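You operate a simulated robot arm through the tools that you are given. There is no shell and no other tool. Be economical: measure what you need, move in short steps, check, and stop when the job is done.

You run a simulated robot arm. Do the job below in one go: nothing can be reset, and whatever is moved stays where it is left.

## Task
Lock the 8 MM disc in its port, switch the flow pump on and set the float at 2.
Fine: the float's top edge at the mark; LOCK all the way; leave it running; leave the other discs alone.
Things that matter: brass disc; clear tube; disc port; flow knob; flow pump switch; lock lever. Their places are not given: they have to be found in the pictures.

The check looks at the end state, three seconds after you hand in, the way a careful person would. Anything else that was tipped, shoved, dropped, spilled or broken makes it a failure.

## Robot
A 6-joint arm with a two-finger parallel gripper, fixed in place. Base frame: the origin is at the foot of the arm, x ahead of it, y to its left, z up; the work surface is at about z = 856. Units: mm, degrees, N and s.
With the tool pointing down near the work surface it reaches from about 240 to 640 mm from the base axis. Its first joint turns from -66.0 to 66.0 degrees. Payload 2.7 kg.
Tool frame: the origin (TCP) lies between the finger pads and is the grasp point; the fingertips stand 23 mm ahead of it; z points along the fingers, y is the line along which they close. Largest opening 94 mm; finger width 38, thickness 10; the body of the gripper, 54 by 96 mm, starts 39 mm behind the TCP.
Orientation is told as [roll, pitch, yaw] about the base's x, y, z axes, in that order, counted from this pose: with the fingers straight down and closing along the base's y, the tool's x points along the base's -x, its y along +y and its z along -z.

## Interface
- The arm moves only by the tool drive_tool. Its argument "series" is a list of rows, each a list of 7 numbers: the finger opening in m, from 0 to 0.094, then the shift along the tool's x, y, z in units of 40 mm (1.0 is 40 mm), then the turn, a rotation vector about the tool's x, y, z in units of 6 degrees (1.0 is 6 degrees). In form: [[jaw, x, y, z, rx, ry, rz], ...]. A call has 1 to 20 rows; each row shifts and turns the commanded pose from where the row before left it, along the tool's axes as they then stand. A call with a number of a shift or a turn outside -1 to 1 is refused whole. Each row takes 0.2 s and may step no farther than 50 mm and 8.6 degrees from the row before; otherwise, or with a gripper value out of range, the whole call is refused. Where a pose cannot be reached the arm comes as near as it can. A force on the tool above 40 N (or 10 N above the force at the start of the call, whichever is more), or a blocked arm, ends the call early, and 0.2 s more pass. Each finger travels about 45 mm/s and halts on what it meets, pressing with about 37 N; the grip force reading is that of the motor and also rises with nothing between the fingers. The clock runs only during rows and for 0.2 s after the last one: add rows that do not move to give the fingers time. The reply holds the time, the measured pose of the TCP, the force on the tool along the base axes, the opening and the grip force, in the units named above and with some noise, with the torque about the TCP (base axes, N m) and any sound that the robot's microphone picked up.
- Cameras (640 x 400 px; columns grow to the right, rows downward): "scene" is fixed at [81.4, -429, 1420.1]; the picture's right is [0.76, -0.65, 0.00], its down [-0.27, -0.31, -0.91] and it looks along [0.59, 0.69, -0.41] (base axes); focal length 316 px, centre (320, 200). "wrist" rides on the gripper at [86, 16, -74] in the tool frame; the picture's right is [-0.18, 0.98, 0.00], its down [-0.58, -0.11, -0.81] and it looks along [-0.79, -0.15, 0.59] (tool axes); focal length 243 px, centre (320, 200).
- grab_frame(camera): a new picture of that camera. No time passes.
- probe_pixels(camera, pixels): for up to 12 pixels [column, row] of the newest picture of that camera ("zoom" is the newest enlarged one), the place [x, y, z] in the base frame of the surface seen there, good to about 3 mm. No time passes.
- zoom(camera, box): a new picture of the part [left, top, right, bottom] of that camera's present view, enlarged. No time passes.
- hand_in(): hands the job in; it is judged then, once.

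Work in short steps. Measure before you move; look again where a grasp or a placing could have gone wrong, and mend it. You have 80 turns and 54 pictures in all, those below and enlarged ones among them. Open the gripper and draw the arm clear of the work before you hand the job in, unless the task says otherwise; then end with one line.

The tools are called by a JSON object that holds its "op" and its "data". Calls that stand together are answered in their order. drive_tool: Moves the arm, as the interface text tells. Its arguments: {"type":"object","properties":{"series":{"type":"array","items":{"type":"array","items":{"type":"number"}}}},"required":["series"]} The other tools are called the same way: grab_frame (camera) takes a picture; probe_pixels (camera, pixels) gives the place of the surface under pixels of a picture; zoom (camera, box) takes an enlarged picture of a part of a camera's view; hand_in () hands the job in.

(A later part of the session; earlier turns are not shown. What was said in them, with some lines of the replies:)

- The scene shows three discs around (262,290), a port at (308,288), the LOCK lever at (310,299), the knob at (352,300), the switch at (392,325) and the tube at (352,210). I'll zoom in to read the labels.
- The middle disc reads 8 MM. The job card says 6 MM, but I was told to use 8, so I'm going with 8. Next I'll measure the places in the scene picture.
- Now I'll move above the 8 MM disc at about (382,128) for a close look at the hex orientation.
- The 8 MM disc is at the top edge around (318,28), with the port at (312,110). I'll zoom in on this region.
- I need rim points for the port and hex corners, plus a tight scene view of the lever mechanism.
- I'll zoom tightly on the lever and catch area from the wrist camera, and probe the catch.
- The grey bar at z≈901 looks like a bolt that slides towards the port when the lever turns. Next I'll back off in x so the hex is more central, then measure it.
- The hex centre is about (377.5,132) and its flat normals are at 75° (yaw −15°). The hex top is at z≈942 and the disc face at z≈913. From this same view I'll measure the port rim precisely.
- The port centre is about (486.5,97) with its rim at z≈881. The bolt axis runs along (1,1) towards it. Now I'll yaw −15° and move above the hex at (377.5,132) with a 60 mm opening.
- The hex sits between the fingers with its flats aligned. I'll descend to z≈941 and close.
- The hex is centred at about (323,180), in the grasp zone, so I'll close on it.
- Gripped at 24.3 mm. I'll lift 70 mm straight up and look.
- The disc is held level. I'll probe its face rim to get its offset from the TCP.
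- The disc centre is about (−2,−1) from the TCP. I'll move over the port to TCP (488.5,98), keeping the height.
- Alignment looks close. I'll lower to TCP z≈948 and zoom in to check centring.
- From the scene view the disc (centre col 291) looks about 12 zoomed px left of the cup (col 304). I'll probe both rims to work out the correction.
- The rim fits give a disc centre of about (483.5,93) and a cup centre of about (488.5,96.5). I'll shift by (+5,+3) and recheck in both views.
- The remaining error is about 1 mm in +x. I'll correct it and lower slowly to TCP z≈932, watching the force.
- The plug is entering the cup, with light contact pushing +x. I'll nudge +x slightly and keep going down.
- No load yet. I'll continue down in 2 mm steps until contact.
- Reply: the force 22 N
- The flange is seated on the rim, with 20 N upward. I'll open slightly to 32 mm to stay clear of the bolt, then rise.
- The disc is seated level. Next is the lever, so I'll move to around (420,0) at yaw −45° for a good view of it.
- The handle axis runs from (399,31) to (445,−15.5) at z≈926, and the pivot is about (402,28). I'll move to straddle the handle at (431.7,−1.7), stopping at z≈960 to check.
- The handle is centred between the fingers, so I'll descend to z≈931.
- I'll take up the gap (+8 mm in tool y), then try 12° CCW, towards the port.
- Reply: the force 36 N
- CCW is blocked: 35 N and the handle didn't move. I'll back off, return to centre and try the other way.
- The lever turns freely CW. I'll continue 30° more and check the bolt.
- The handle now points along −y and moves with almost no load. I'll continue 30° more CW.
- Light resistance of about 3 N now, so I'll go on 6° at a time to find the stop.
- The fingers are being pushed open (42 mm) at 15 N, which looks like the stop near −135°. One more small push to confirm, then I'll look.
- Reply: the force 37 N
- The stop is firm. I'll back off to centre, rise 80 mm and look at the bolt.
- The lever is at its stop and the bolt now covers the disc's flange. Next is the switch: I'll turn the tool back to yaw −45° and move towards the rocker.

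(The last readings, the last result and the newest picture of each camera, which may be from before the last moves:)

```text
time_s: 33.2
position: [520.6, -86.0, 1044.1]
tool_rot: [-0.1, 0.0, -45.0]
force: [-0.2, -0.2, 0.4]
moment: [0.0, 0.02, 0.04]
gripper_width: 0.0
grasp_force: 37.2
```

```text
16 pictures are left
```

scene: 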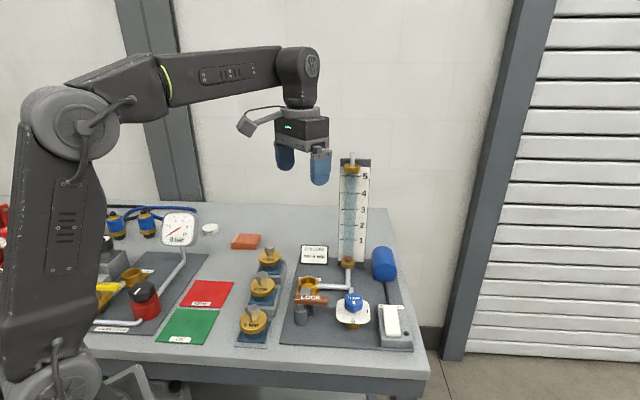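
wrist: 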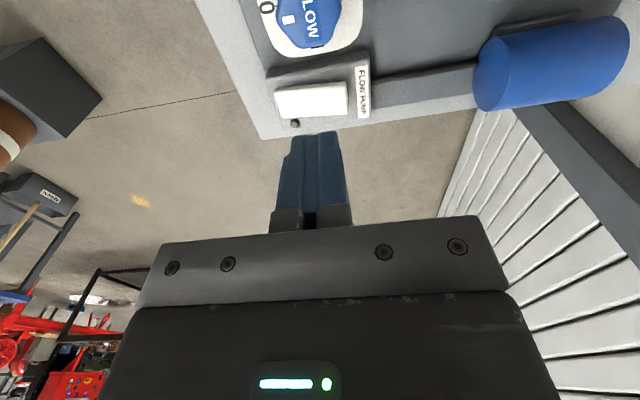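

I'll probe the rocker (275–347, 85–115) from this vantage, along with the knob and its dial.

{"op": "zoom", "data": {"camera": "wrist", "box": [240, 0, 400, 130]}}

{"op": "probe_pixels", "data": {"camera": "wrist", "pixels": [[280, 102], [343, 98], [311, 100], [343, 85], [344, 112], [280, 92], [280, 114], [363, 90], [290, 20], [310, 25], [325, 12], [300, 40]]}}

```text
3.08 times, centred on (320, 65) of wrist
```

zoom: 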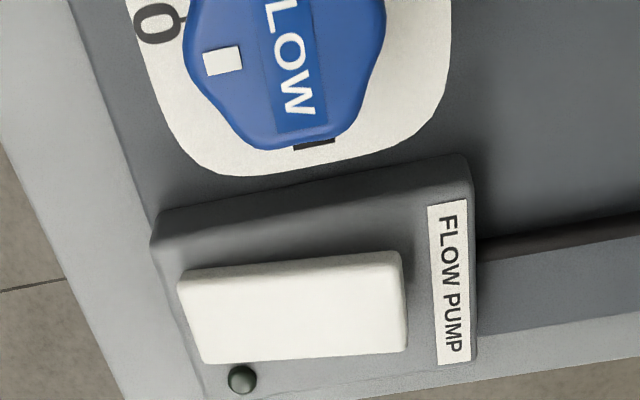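

```text
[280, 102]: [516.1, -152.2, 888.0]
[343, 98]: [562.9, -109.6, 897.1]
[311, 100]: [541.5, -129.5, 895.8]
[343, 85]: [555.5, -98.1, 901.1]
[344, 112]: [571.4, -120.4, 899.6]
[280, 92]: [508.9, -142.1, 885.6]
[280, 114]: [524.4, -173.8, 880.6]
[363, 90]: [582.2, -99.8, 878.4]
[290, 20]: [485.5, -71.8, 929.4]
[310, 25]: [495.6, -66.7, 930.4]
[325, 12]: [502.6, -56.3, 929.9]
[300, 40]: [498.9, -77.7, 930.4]
```

The rocker's raised end is the label side, around (560,−112,898). I'll move above it at (557,−115) with the tips about 12 mm above the surface.

{"op": "drive_tool", "data": {"series": [[0.0, -0.58, 0.065, 0.5, 0, 0, 0], [0.0, -0.58, 0.065, 0.5, 0, 0, 0], [0.0, 0, 0, 0.9, 0, 0, 0], [0.0, 0, 0, 0.8, 0, 0, 0], [0.0, 0, 0, 0, 0, 0, 0]]}}

{"op": "zoom", "data": {"camera": "scene", "box": [330, 250, 440, 350]}}

```text
time_s: 34.4
position: [554.8, -116.3, 934.8]
tool_rot: [0.2, 0.0, -45.0]
force: [0.2, 0.9, -0.1]
moment: [0.03, -0.02, 0.0]
gripper_width: 0.3
grasp_force: 36.6
```

```text
4.00 times, centred on (385, 300) of scene
```

zoom: 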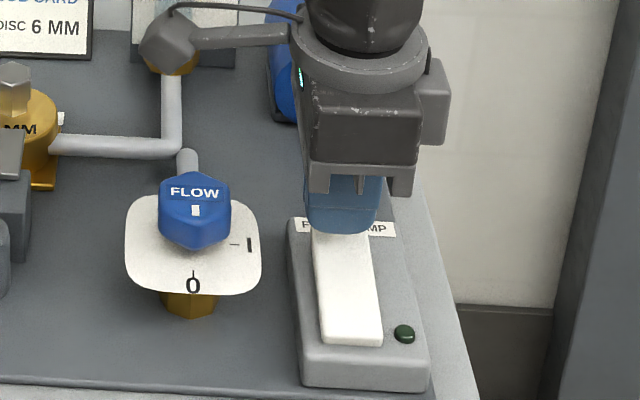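

The tip is over the raised end, so I'll press down in small steps.

{"op": "drive_tool", "data": {"series": [[0.0, 0, 0, 0.2, 0, 0, 0], [0.0, 0, 0, 0.1, 0, 0, 0], [0.0, 0, 0, 0.08, 0, 0, 0], [0.0, 0, 0, 0.08, 0, 0, 0], [0.0, 0, 0, 0.08, 0, 0, 0], [0.0, 0, 0, 0, 0, 0, 0]]}}

{"op": "zoom", "data": {"camera": "scene", "box": [330, 250, 440, 350]}}

```text
time_s: 35.8
position: [555.2, -117.7, 916.3]
tool_rot: [0.2, -0.2, -44.9]
force: [-6.4, 5.5, 23.1]
moment: [0.23, 0.5, -0.09]
gripper_width: 0.0
grasp_force: 37.2
```

```text
4.00 times, centred on (385, 300) of scene
```

zoom: 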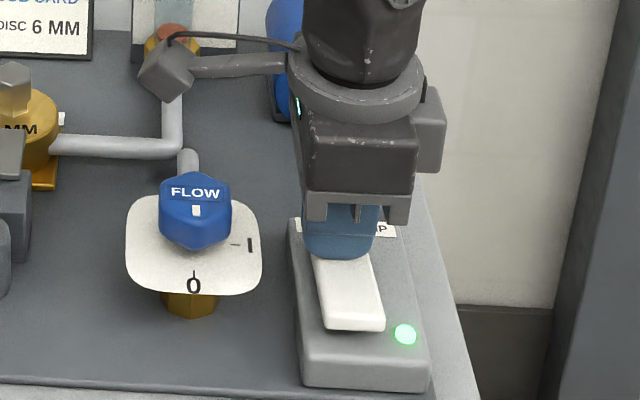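

The LED is green, so the pump is on. I'll rise and move above the flow knob.

{"op": "drive_tool", "data": {"series": [[0.0, 0, 0, -0.5, 0, 0, 0], [0.0, 0, 0, -0.9, 0, 0, 0], [0.0, 0, 0, -0.9, 0, 0, 0], [0.06, 0.7, -0.08, 0, 0, 0, 0], [0.06, 0.7, -0.08, 0, 0, 0, 0], [0.06, 0.65, -0.09, 0, 0, 0, 0], [0.06, 0, 0, 0, 0, 0, 0], [0.06, 0, 0, 0, 0, 0, 0]]}}

{"op": "zoom", "data": {"camera": "wrist", "box": [230, 20, 410, 132]}}

{"op": "zoom", "data": {"camera": "scene", "box": [310, 150, 420, 350]}}

```text
time_s: 37.6
position: [487.3, -63.7, 1004.6]
tool_rot: [0.0, 0.0, -44.9]
force: [0.1, -0.6, -0.1]
moment: [0.02, 0.01, 0.0]
gripper_width: 60.2
grasp_force: 0.1
```

```text
3.56 times, centred on (320, 76) of wrist
```

zoom: 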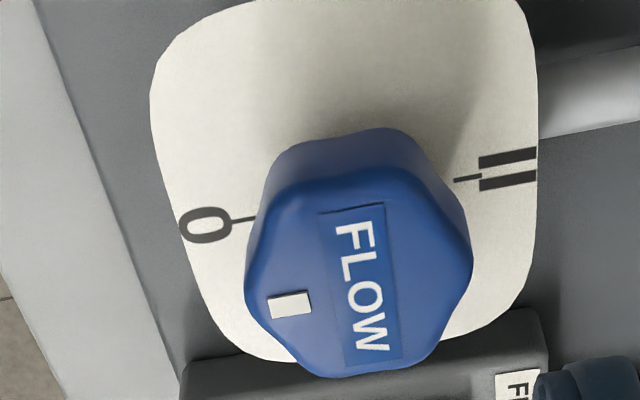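

```text
2.00 times, centred on (365, 250) of scene
```

zoom: 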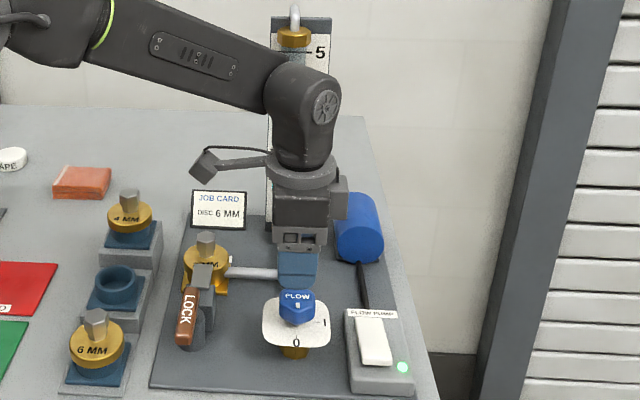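

The dial runs 0 → I → II counter-clockwise, with the pointer at 0. I'll probe the knob outline for its centre, size and orientation.

{"op": "zoom", "data": {"camera": "wrist", "box": [230, 20, 410, 132]}}

{"op": "probe_pixels", "data": {"camera": "zoom", "pixels": [[252, 290], [466, 262], [350, 175], [360, 368], [268, 205], [435, 190], [275, 345], [430, 345], [245, 218], [468, 178], [358, 270], [310, 130]]}}

```text
3.56 times, centred on (320, 76) of wrist
```

zoom: 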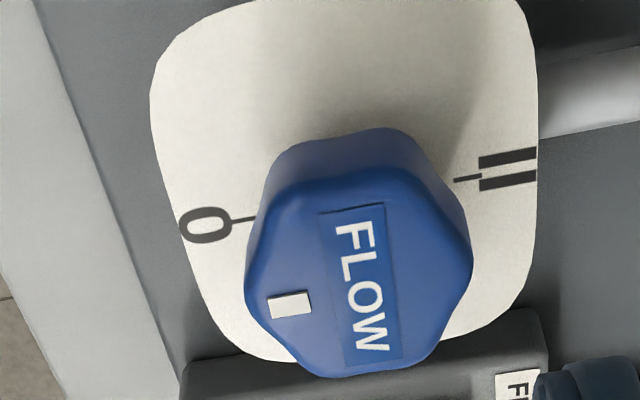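

```text
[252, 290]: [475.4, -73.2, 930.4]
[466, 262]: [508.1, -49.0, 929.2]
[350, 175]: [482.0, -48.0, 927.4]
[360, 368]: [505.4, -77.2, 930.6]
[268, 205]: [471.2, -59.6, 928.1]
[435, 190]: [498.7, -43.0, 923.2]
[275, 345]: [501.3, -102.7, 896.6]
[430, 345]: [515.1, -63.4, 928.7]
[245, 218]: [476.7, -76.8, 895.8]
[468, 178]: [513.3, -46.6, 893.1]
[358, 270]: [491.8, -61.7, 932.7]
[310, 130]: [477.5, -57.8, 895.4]
```

The knob centre is about (493.5,−62) with radius about 21, and its vertices lie along the 45° axis. I'll grip at yaw −75° across flats: rotate, centre, lower and close.

{"op": "drive_tool", "data": {"series": [[0.06, 0, 0, 0, 0, 0, 1], [0.06, 0, 0, 0, 0, 0, 1], [0.06, 0, 0, 0, 0, 0, 1], [0.06, 0, 0, 0, 0, 0, 1], [0.06, 0, 0, 0, 0, 0, 1], [0.06, 0, 0.16, 0.4, 0, 0, 0], [0.06, 0, 0, 0.8, 0, 0, 0], [0.06, 0, 0, 0.5, 0, 0, 0], [0.06, 0, 0, 0.3, 0, 0, 0], [0.06, 0, 0, 0, 0, 0, 0]]}}

{"op": "grab_frame", "data": {"camera": "wrist"}}

```text
time_s: 39.8
position: [495.3, -63.6, 924.9]
tool_rot: [0.1, -0.1, -75.1]
force: [0.5, -0.1, 0.2]
moment: [-0.03, -0.02, 0.0]
gripper_width: 60.0
grasp_force: 0.1
```

```text
9 pictures are left
```

wrist: 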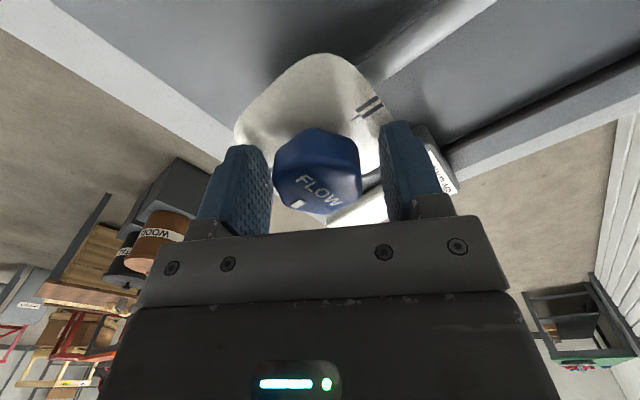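

The knob's face centre appears near (317,172), so I'll probe to check centring before closing.

{"op": "probe_pixels", "data": {"camera": "wrist", "pixels": [[318, 175], [280, 180], [356, 180], [318, 140], [318, 208], [300, 150], [340, 145], [297, 203], [361, 165], [274, 165]]}}

```text
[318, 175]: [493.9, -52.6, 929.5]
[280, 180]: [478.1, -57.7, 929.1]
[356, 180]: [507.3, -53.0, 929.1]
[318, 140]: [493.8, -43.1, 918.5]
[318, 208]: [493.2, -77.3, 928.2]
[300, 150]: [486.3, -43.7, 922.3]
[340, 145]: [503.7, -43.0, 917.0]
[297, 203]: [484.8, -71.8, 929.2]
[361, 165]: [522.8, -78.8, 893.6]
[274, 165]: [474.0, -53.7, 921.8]
```

The probes confirm the knob centre at about (493.5,−61). I'll close on it.

{"op": "drive_tool", "data": {"series": [[0.045, -0.0, 0, 0, 0, 0, 0], [0.03, 0, 0, 0, 0, 0, 0], [0.03, 0, 0, 0, 0, 0, 0], [0.03, 0, 0, 0, 0, 0, 0]]}}

```text
time_s: 40.8
position: [495.3, -62.6, 925.3]
tool_rot: [-0.2, 0.1, -75.1]
force: [-6.8, -1.7, 1.1]
moment: [0.03, 0.19, 0.08]
gripper_width: 41.2
grasp_force: 44.8
```

Gripped at 41 mm with a small lateral load. I'll ease −1 mm in tool y and turn 30° CCW.

{"op": "drive_tool", "data": {"series": [[0.03, 0, -0.03, 0, 0, 0, 0], [0.03, 0, 0, 0, 0, 0, -1], [0.03, 0, 0, 0, 0, 0, -1], [0.03, 0, 0, 0, 0, 0, -1], [0.03, 0, 0, 0, 0, 0, -1], [0.03, 0, 0, 0, 0, 0, -1], [0.03, 0, 0, 0, 0, 0, 0]]}}

```text
time_s: 42.4
position: [494.2, -63.7, 924.9]
tool_rot: [0.0, 0.0, -44.8]
force: [0.9, 9.4, -5.6]
moment: [-0.47, -0.69, -0.01]
gripper_width: 41.4
grasp_force: 44.9
```

It turns with little torque. I'll continue to yaw 0 (75° total), where the wrist camera may see the tube.

{"op": "drive_tool", "data": {"series": [[0.03, 0.02, 0.02, 0, 0, 0, 0], [0.03, 0, 0, 0, 0, 0, -1], [0.03, 0, 0, 0, 0, 0, -1], [0.03, 0, 0, 0, 0, 0, -1], [0.03, 0, 0, 0, 0, 0, -1], [0.03, 0, 0, 0, 0, 0, -1], [0.03, 0, 0, 0, 0, 0, -1], [0.03, 0, 0, 0, 0, 0, -1], [0.03, 0, 0, 0, 0, 0, -0.5], [0.03, 0, 0, 0, 0, 0, 0], [0.03, 0, 0, 0, 0, 0, 0]]}}

{"op": "grab_frame", "data": {"camera": "wrist"}}

```text
time_s: 44.8
position: [495.4, -64.5, 925.6]
tool_rot: [0.1, -0.1, 0.1]
force: [4.4, 3.9, -12.0]
moment: [0.13, -0.67, 0.0]
gripper_width: 41.2
grasp_force: 44.5
```

```text
8 pictures are left
```

wrist: 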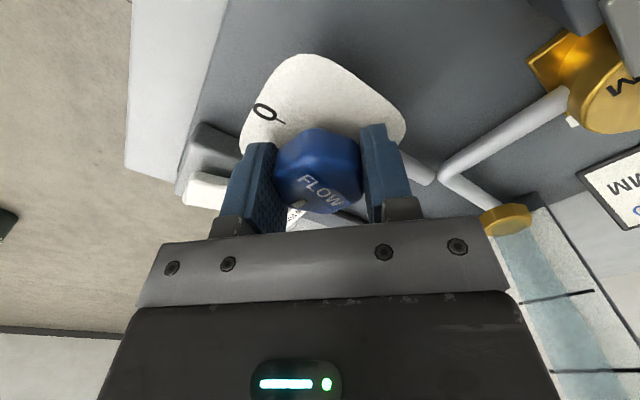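

The wrist view shows marks 1 (row 297) and 2 (row 370), and the float is above the visible part. I'll release, back away, and read the float from the scene camera to calibrate.

{"op": "drive_tool", "data": {"series": [[0.06, 0, 0, 0, 0, 0, 0], [0.06, 0, 0, 0, 0, 0, 0], [0.06, 0, 0, -0.5, 0, 0, 0], [0.06, 0, 0, -0.9, 0, 0, 0], [0.06, 0.9, 0, -0.4, 0, 0, 0], [0.06, 1, 0, 0, 0, 0, 0], [0.06, 1, 0, 0, 0, 0, 0], [0.06, 1, 0, 0, 0, 0, 0], [0.06, 0, 0, 0, 0, 0, 0]]}}

{"op": "zoom", "data": {"camera": "scene", "box": [270, 150, 430, 320]}}

```text
time_s: 46.8
position: [340.7, -66.6, 996.5]
tool_rot: [0.0, -0.1, 0.0]
force: [-0.8, -1.1, 0.2]
moment: [0.03, -0.02, 0.01]
gripper_width: 60.0
grasp_force: 0.0
```

```text
2.35 times, centred on (350, 235) of scene
```

zoom: 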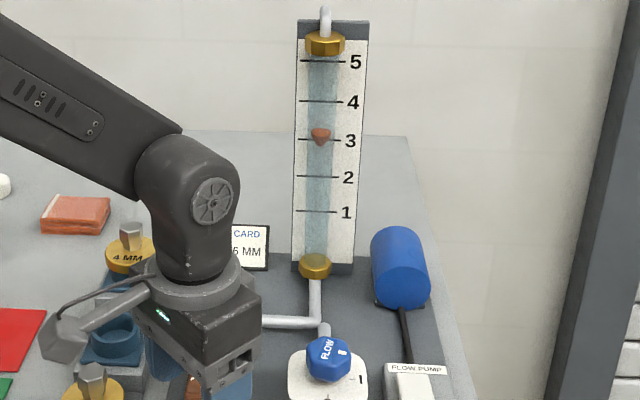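

The float top is about 3.3 at 75° of turn. Assuming roughly linear, I need about 28° less, so I'll go back, regrip at yaw 0 and turn 28° CW.

{"op": "drive_tool", "data": {"series": [[0.06, -1, 0, 0, 0, 0, 0], [0.06, -1, 0, 0, 0, 0, 0], [0.06, -0.95, 0.05, 0, 0, 0, 0], [0.06, -0.9, 0.03, 0, 0, 0, 0], [0.06, 0, 0, 0.9, 0, 0, 0], [0.06, 0, 0, 0.88, 0, 0, 0], [0.06, 0, 0, 0, 0, 0, 0]]}}

{"op": "drive_tool", "data": {"series": [[0.045, 0, 0, 0, 0, 0, 0], [0.03, 0, 0, 0, 0, 0, 0], [0.03, 0, 0, 0, 0, 0, 0], [0.03, 0, 0, 0, 0, 0, 0]]}}

```text
time_s: 48.4
position: [493.5, -59.6, 928.9]
tool_rot: [0.0, -0.2, 0.0]
force: [0.5, 0.4, -0.2]
moment: [-0.02, 0.03, 0.0]
gripper_width: 60.1
grasp_force: 0.1
```

```text
time_s: 49.4
position: [493.3, -63.5, 928.8]
tool_rot: [-0.1, 0.1, -0.1]
force: [-3.8, -32.1, -4.7]
moment: [-0.47, -0.32, -0.06]
gripper_width: 41.2
grasp_force: 44.7
```

The knob is about 3 mm lower in y, with a 32 N side load. I'll relieve that, then turn 28° CW.

{"op": "drive_tool", "data": {"series": [[0.03, 0, -0.09, 0, 0, 0, 0], [0.03, 0, 0, 0, 0, 0, 0.95], [0.03, 0, 0, 0, 0, 0, 0.95], [0.03, 0, 0, 0, 0, 0, 0.95], [0.03, 0, 0, 0, 0, 0, 0.95], [0.03, 0, 0, 0, 0, 0, 0.9], [0.03, 0, 0, 0, 0, 0, 0]]}}

```text
time_s: 51.0
position: [492.9, -62.3, 928.9]
tool_rot: [0.3, -0.2, -28.3]
force: [-6.6, 11.1, 32.2]
moment: [0.14, -0.08, 0.03]
gripper_width: 41.2
grasp_force: 45.3
```

I'll release, rise and back off to read the float.

{"op": "drive_tool", "data": {"series": [[0.06, 0, 0, 0, 0, 0, 0], [0.06, 0, 0, 0, 0, 0, 0], [0.06, 0, 0, -0.5, 0, 0, 0], [0.06, 0, 0, -0.9, 0, 0, 0], [0.06, 0.9, 0, -0.4, 0, 0, 0], [0.06, 1, 0, 0, 0, 0, 0], [0.06, 1, 0, 0, 0, 0, 0], [0.06, 1, 0, 0, 0, 0, 0], [0.06, 0, 0, 0, 0, 0, 0]]}}

{"op": "zoom", "data": {"camera": "scene", "box": [320, 170, 390, 270]}}

```text
time_s: 53.0
position: [356.8, 14.8, 999.3]
tool_rot: [0.2, 0.0, -28.2]
force: [-0.4, -0.3, -0.7]
moment: [0.02, 0.02, 0.02]
gripper_width: 59.6
grasp_force: 0.0
```

```text
4.00 times, centred on (355, 220) of scene
```

zoom: 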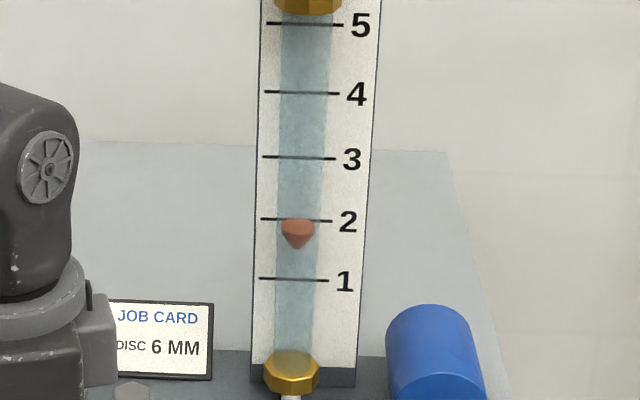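

The float's top is very near 2. Perspective matters, since the float stands in front of the scale plate, so I'll probe the float top and the marks.

{"op": "zoom", "data": {"camera": "scene", "box": [338, 212, 362, 236]}}

```text
16.00 times, centred on (350, 224) of scene
```

zoom: 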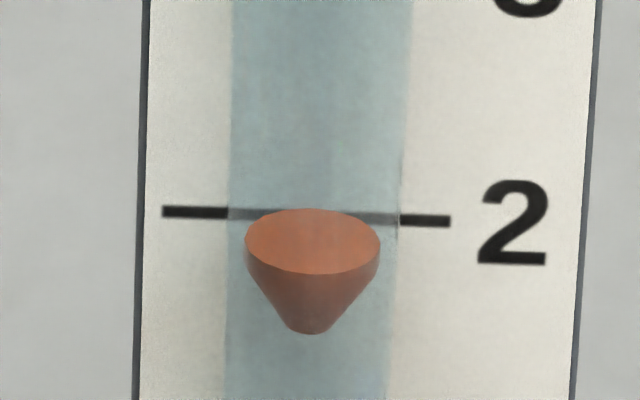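

{"op": "probe_pixels", "data": {"camera": "zoom", "pixels": [[312, 240], [290, 235], [335, 240], [312, 222], [312, 260], [280, 250], [345, 252], [312, 280], [190, 212], [430, 221], [210, 213], [415, 220]]}}

```text
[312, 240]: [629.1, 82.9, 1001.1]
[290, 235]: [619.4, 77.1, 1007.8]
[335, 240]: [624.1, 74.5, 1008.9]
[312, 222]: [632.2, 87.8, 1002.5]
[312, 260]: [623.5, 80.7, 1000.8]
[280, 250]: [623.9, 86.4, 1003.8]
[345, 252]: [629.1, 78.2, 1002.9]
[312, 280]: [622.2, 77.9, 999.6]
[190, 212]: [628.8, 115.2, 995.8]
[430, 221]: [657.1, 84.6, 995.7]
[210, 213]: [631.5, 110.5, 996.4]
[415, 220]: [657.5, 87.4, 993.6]
```

The float top is truly at z≈1004.5 and mark 2 at z≈995.5, so it reads about 2.19 once parallax is removed. With a slope of ≈0.046/° I need about 4.2° CW. I'll retrace to the knob and regrip.

{"op": "drive_tool", "data": {"series": [[0.06, -1, 0, 0, 0, 0, 0], [0.06, -1, 0, 0, 0, 0, 0], [0.06, -1, 0, 0, 0, 0, 0], [0.06, -0.9, 0, 0.4, 0, 0, 0], [0.06, 0, 0, 0.9, 0, 0, 0], [0.06, 0, 0, 0.5, 0, 0, 0], [0.06, 0, 0, 0, 0, 0, 0]]}}

{"op": "drive_tool", "data": {"series": [[0.045, 0, 0, 0, 0, 0, 0], [0.03, 0, 0, 0, 0, 0, 0], [0.03, 0, 0, 0, 0, 0, 0], [0.03, 0, 0, 0, 0, 0, 0]]}}

```text
time_s: 54.6
position: [492.3, -65.1, 926.2]
tool_rot: [0.1, 0.0, -28.2]
force: [-1.0, -0.6, 0.2]
moment: [0.01, 0.01, 0.02]
gripper_width: 59.8
grasp_force: 0.1
```

```text
time_s: 55.6
position: [493.4, -63.3, 926.9]
tool_rot: [0.2, -0.1, -28.2]
force: [12.3, 21.8, -7.3]
moment: [0.28, -0.78, 0.01]
gripper_width: 41.1
grasp_force: 44.6
```

I'll relieve the side load (+2 mm in tool y), turn 4.2° CW, then release and back off.

{"op": "drive_tool", "data": {"series": [[0.03, 0, 0.05, 0, 0, 0, 0], [0.03, 0, 0, 0, 0, 0, 0.35], [0.03, 0, 0, 0, 0, 0, 0.35], [0.03, 0, 0, 0, 0, 0, 0], [0.03, 0, 0, 0, 0, 0, 0]]}}

{"op": "drive_tool", "data": {"series": [[0.06, 0, 0, 0, 0, 0, 0], [0.06, 0, 0, 0, 0, 0, 0], [0.06, 0, 0, -0.5, 0, 0, 0], [0.06, 0, 0, -0.9, 0, 0, 0], [0.06, 0.9, 0, -0.4, 0, 0, 0], [0.06, 1, 0, 0, 0, 0, 0], [0.06, 1, 0, 0, 0, 0, 0], [0.06, 1, 0, 0, 0, 0, 0], [0.06, 0, 0, 0, 0, 0, 0], [0.06, 0, 0, 0, 0, 0, 0]]}}

{"op": "zoom", "data": {"camera": "scene", "box": [338, 212, 362, 236]}}

{"op": "probe_pixels", "data": {"camera": "zoom", "pixels": [[312, 252], [290, 250], [335, 252], [312, 240], [312, 268], [280, 260], [345, 262], [300, 255], [190, 212], [430, 221], [210, 213], [415, 220]]}}

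```text
time_s: 56.8
position: [493.4, -62.5, 926.4]
tool_rot: [0.0, 0.0, -32.4]
force: [15.2, 13.3, -3.8]
moment: [0.4, 0.88, 0.07]
gripper_width: 41.3
grasp_force: 44.7
```

```text
time_s: 59.0
position: [361.0, 22.1, 996.0]
tool_rot: [0.2, 0.0, -32.5]
force: [-1.2, -0.2, 0.4]
moment: [0.03, -0.01, 0.02]
gripper_width: 59.7
grasp_force: 0.0
```

```text
16.00 times, centred on (350, 224) of scene
```

zoom: 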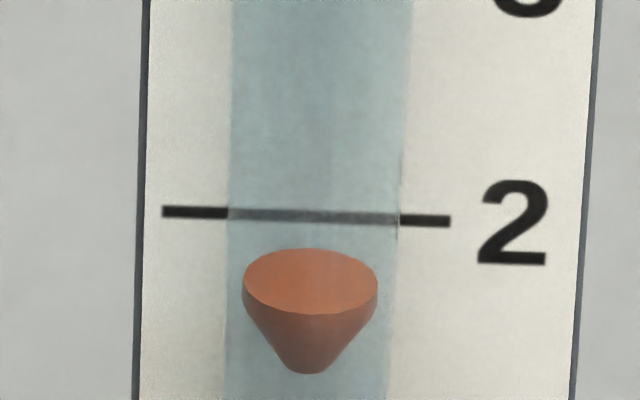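

```text
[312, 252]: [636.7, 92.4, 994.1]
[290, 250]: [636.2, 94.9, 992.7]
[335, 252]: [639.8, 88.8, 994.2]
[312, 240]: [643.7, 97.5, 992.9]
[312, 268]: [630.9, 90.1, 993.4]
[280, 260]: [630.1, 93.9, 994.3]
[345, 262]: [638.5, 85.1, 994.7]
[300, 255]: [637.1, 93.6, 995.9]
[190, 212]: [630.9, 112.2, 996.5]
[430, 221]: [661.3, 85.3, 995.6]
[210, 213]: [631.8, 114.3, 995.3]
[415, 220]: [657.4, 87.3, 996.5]
```

The float top now looks within a few mm of the mark. More probes across the whole top face and the mark line will average out the noise.

{"op": "probe_pixels", "data": {"camera": "zoom", "pixels": [[312, 281], [290, 281], [335, 281], [265, 281], [358, 281], [312, 295], [290, 292], [335, 292], [312, 305], [300, 272], [325, 272], [350, 275]]}}

{"op": "probe_pixels", "data": {"camera": "zoom", "pixels": [[175, 212], [185, 212], [195, 212], [205, 213], [215, 213], [222, 213], [405, 220], [412, 220], [422, 221], [435, 221], [440, 221], [445, 221]]}}

```text
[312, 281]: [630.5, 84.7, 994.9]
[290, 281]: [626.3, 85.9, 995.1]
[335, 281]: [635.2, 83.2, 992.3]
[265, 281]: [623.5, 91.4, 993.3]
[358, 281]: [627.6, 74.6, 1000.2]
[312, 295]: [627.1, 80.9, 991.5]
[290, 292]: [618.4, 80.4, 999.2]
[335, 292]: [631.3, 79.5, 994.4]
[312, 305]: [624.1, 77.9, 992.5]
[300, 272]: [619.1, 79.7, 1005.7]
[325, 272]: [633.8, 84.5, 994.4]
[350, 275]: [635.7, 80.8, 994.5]
```

```text
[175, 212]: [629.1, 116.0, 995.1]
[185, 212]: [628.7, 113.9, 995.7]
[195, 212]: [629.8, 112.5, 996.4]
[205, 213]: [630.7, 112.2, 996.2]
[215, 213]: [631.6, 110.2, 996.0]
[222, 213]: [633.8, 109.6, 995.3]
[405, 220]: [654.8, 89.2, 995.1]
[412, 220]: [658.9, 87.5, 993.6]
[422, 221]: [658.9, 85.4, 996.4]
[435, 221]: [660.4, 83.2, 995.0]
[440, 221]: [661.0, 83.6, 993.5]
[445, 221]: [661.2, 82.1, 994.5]
```

The float top averages z≈995.5 and the mark z≈995.2, so it's set. I'll raise the arm clear, open it, and do a last overall check.

{"op": "drive_tool", "data": {"series": [[0.08, 0, 0, -0.9, 0, 0, 0], [0.08, 0, 0, -0.9, 0, 0, 0], [0.08, 0, 0, -0.9, 0, 0, 0], [0.08, 0, 0, -0.9, 0, 0, 0], [0.08, 0, 0, 0, 0, 0, 0]]}}

{"op": "zoom", "data": {"camera": "scene", "box": [230, 200, 430, 350]}}

```text
time_s: 60.2
position: [361.5, 21.1, 1142.9]
tool_rot: [0.1, 0.0, -32.4]
force: [-0.8, 0.0, 0.1]
moment: [-0.01, 0.0, 0.01]
gripper_width: 80.1
grasp_force: 0.1
```

```text
2.67 times, centred on (330, 275) of scene
```

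zoom: 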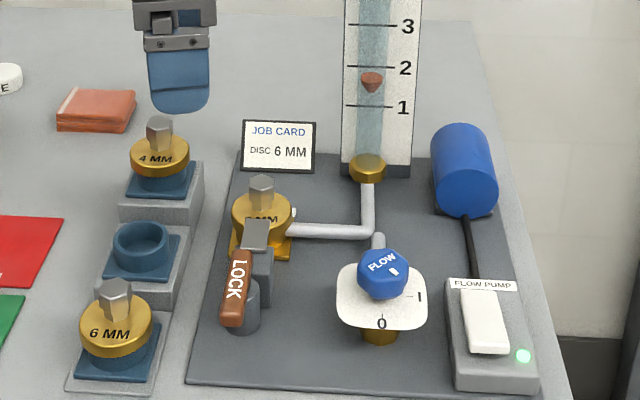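

The bolt is over the 8 MM disc, the lever is at its stop, the pump LED is green and the float is at 2. The other discs are where they were, so I'm handing in.

{"op": "hand_in", "data": {}}

```text
The job is handed in.
```

The 8 MM disc is locked in its port, the flow pump is on and running, and the float's top edge is at mark 2 to within about 1–2 mm; the job card on the bench says 6 MM, but I used the 8 MM disc as you asked.
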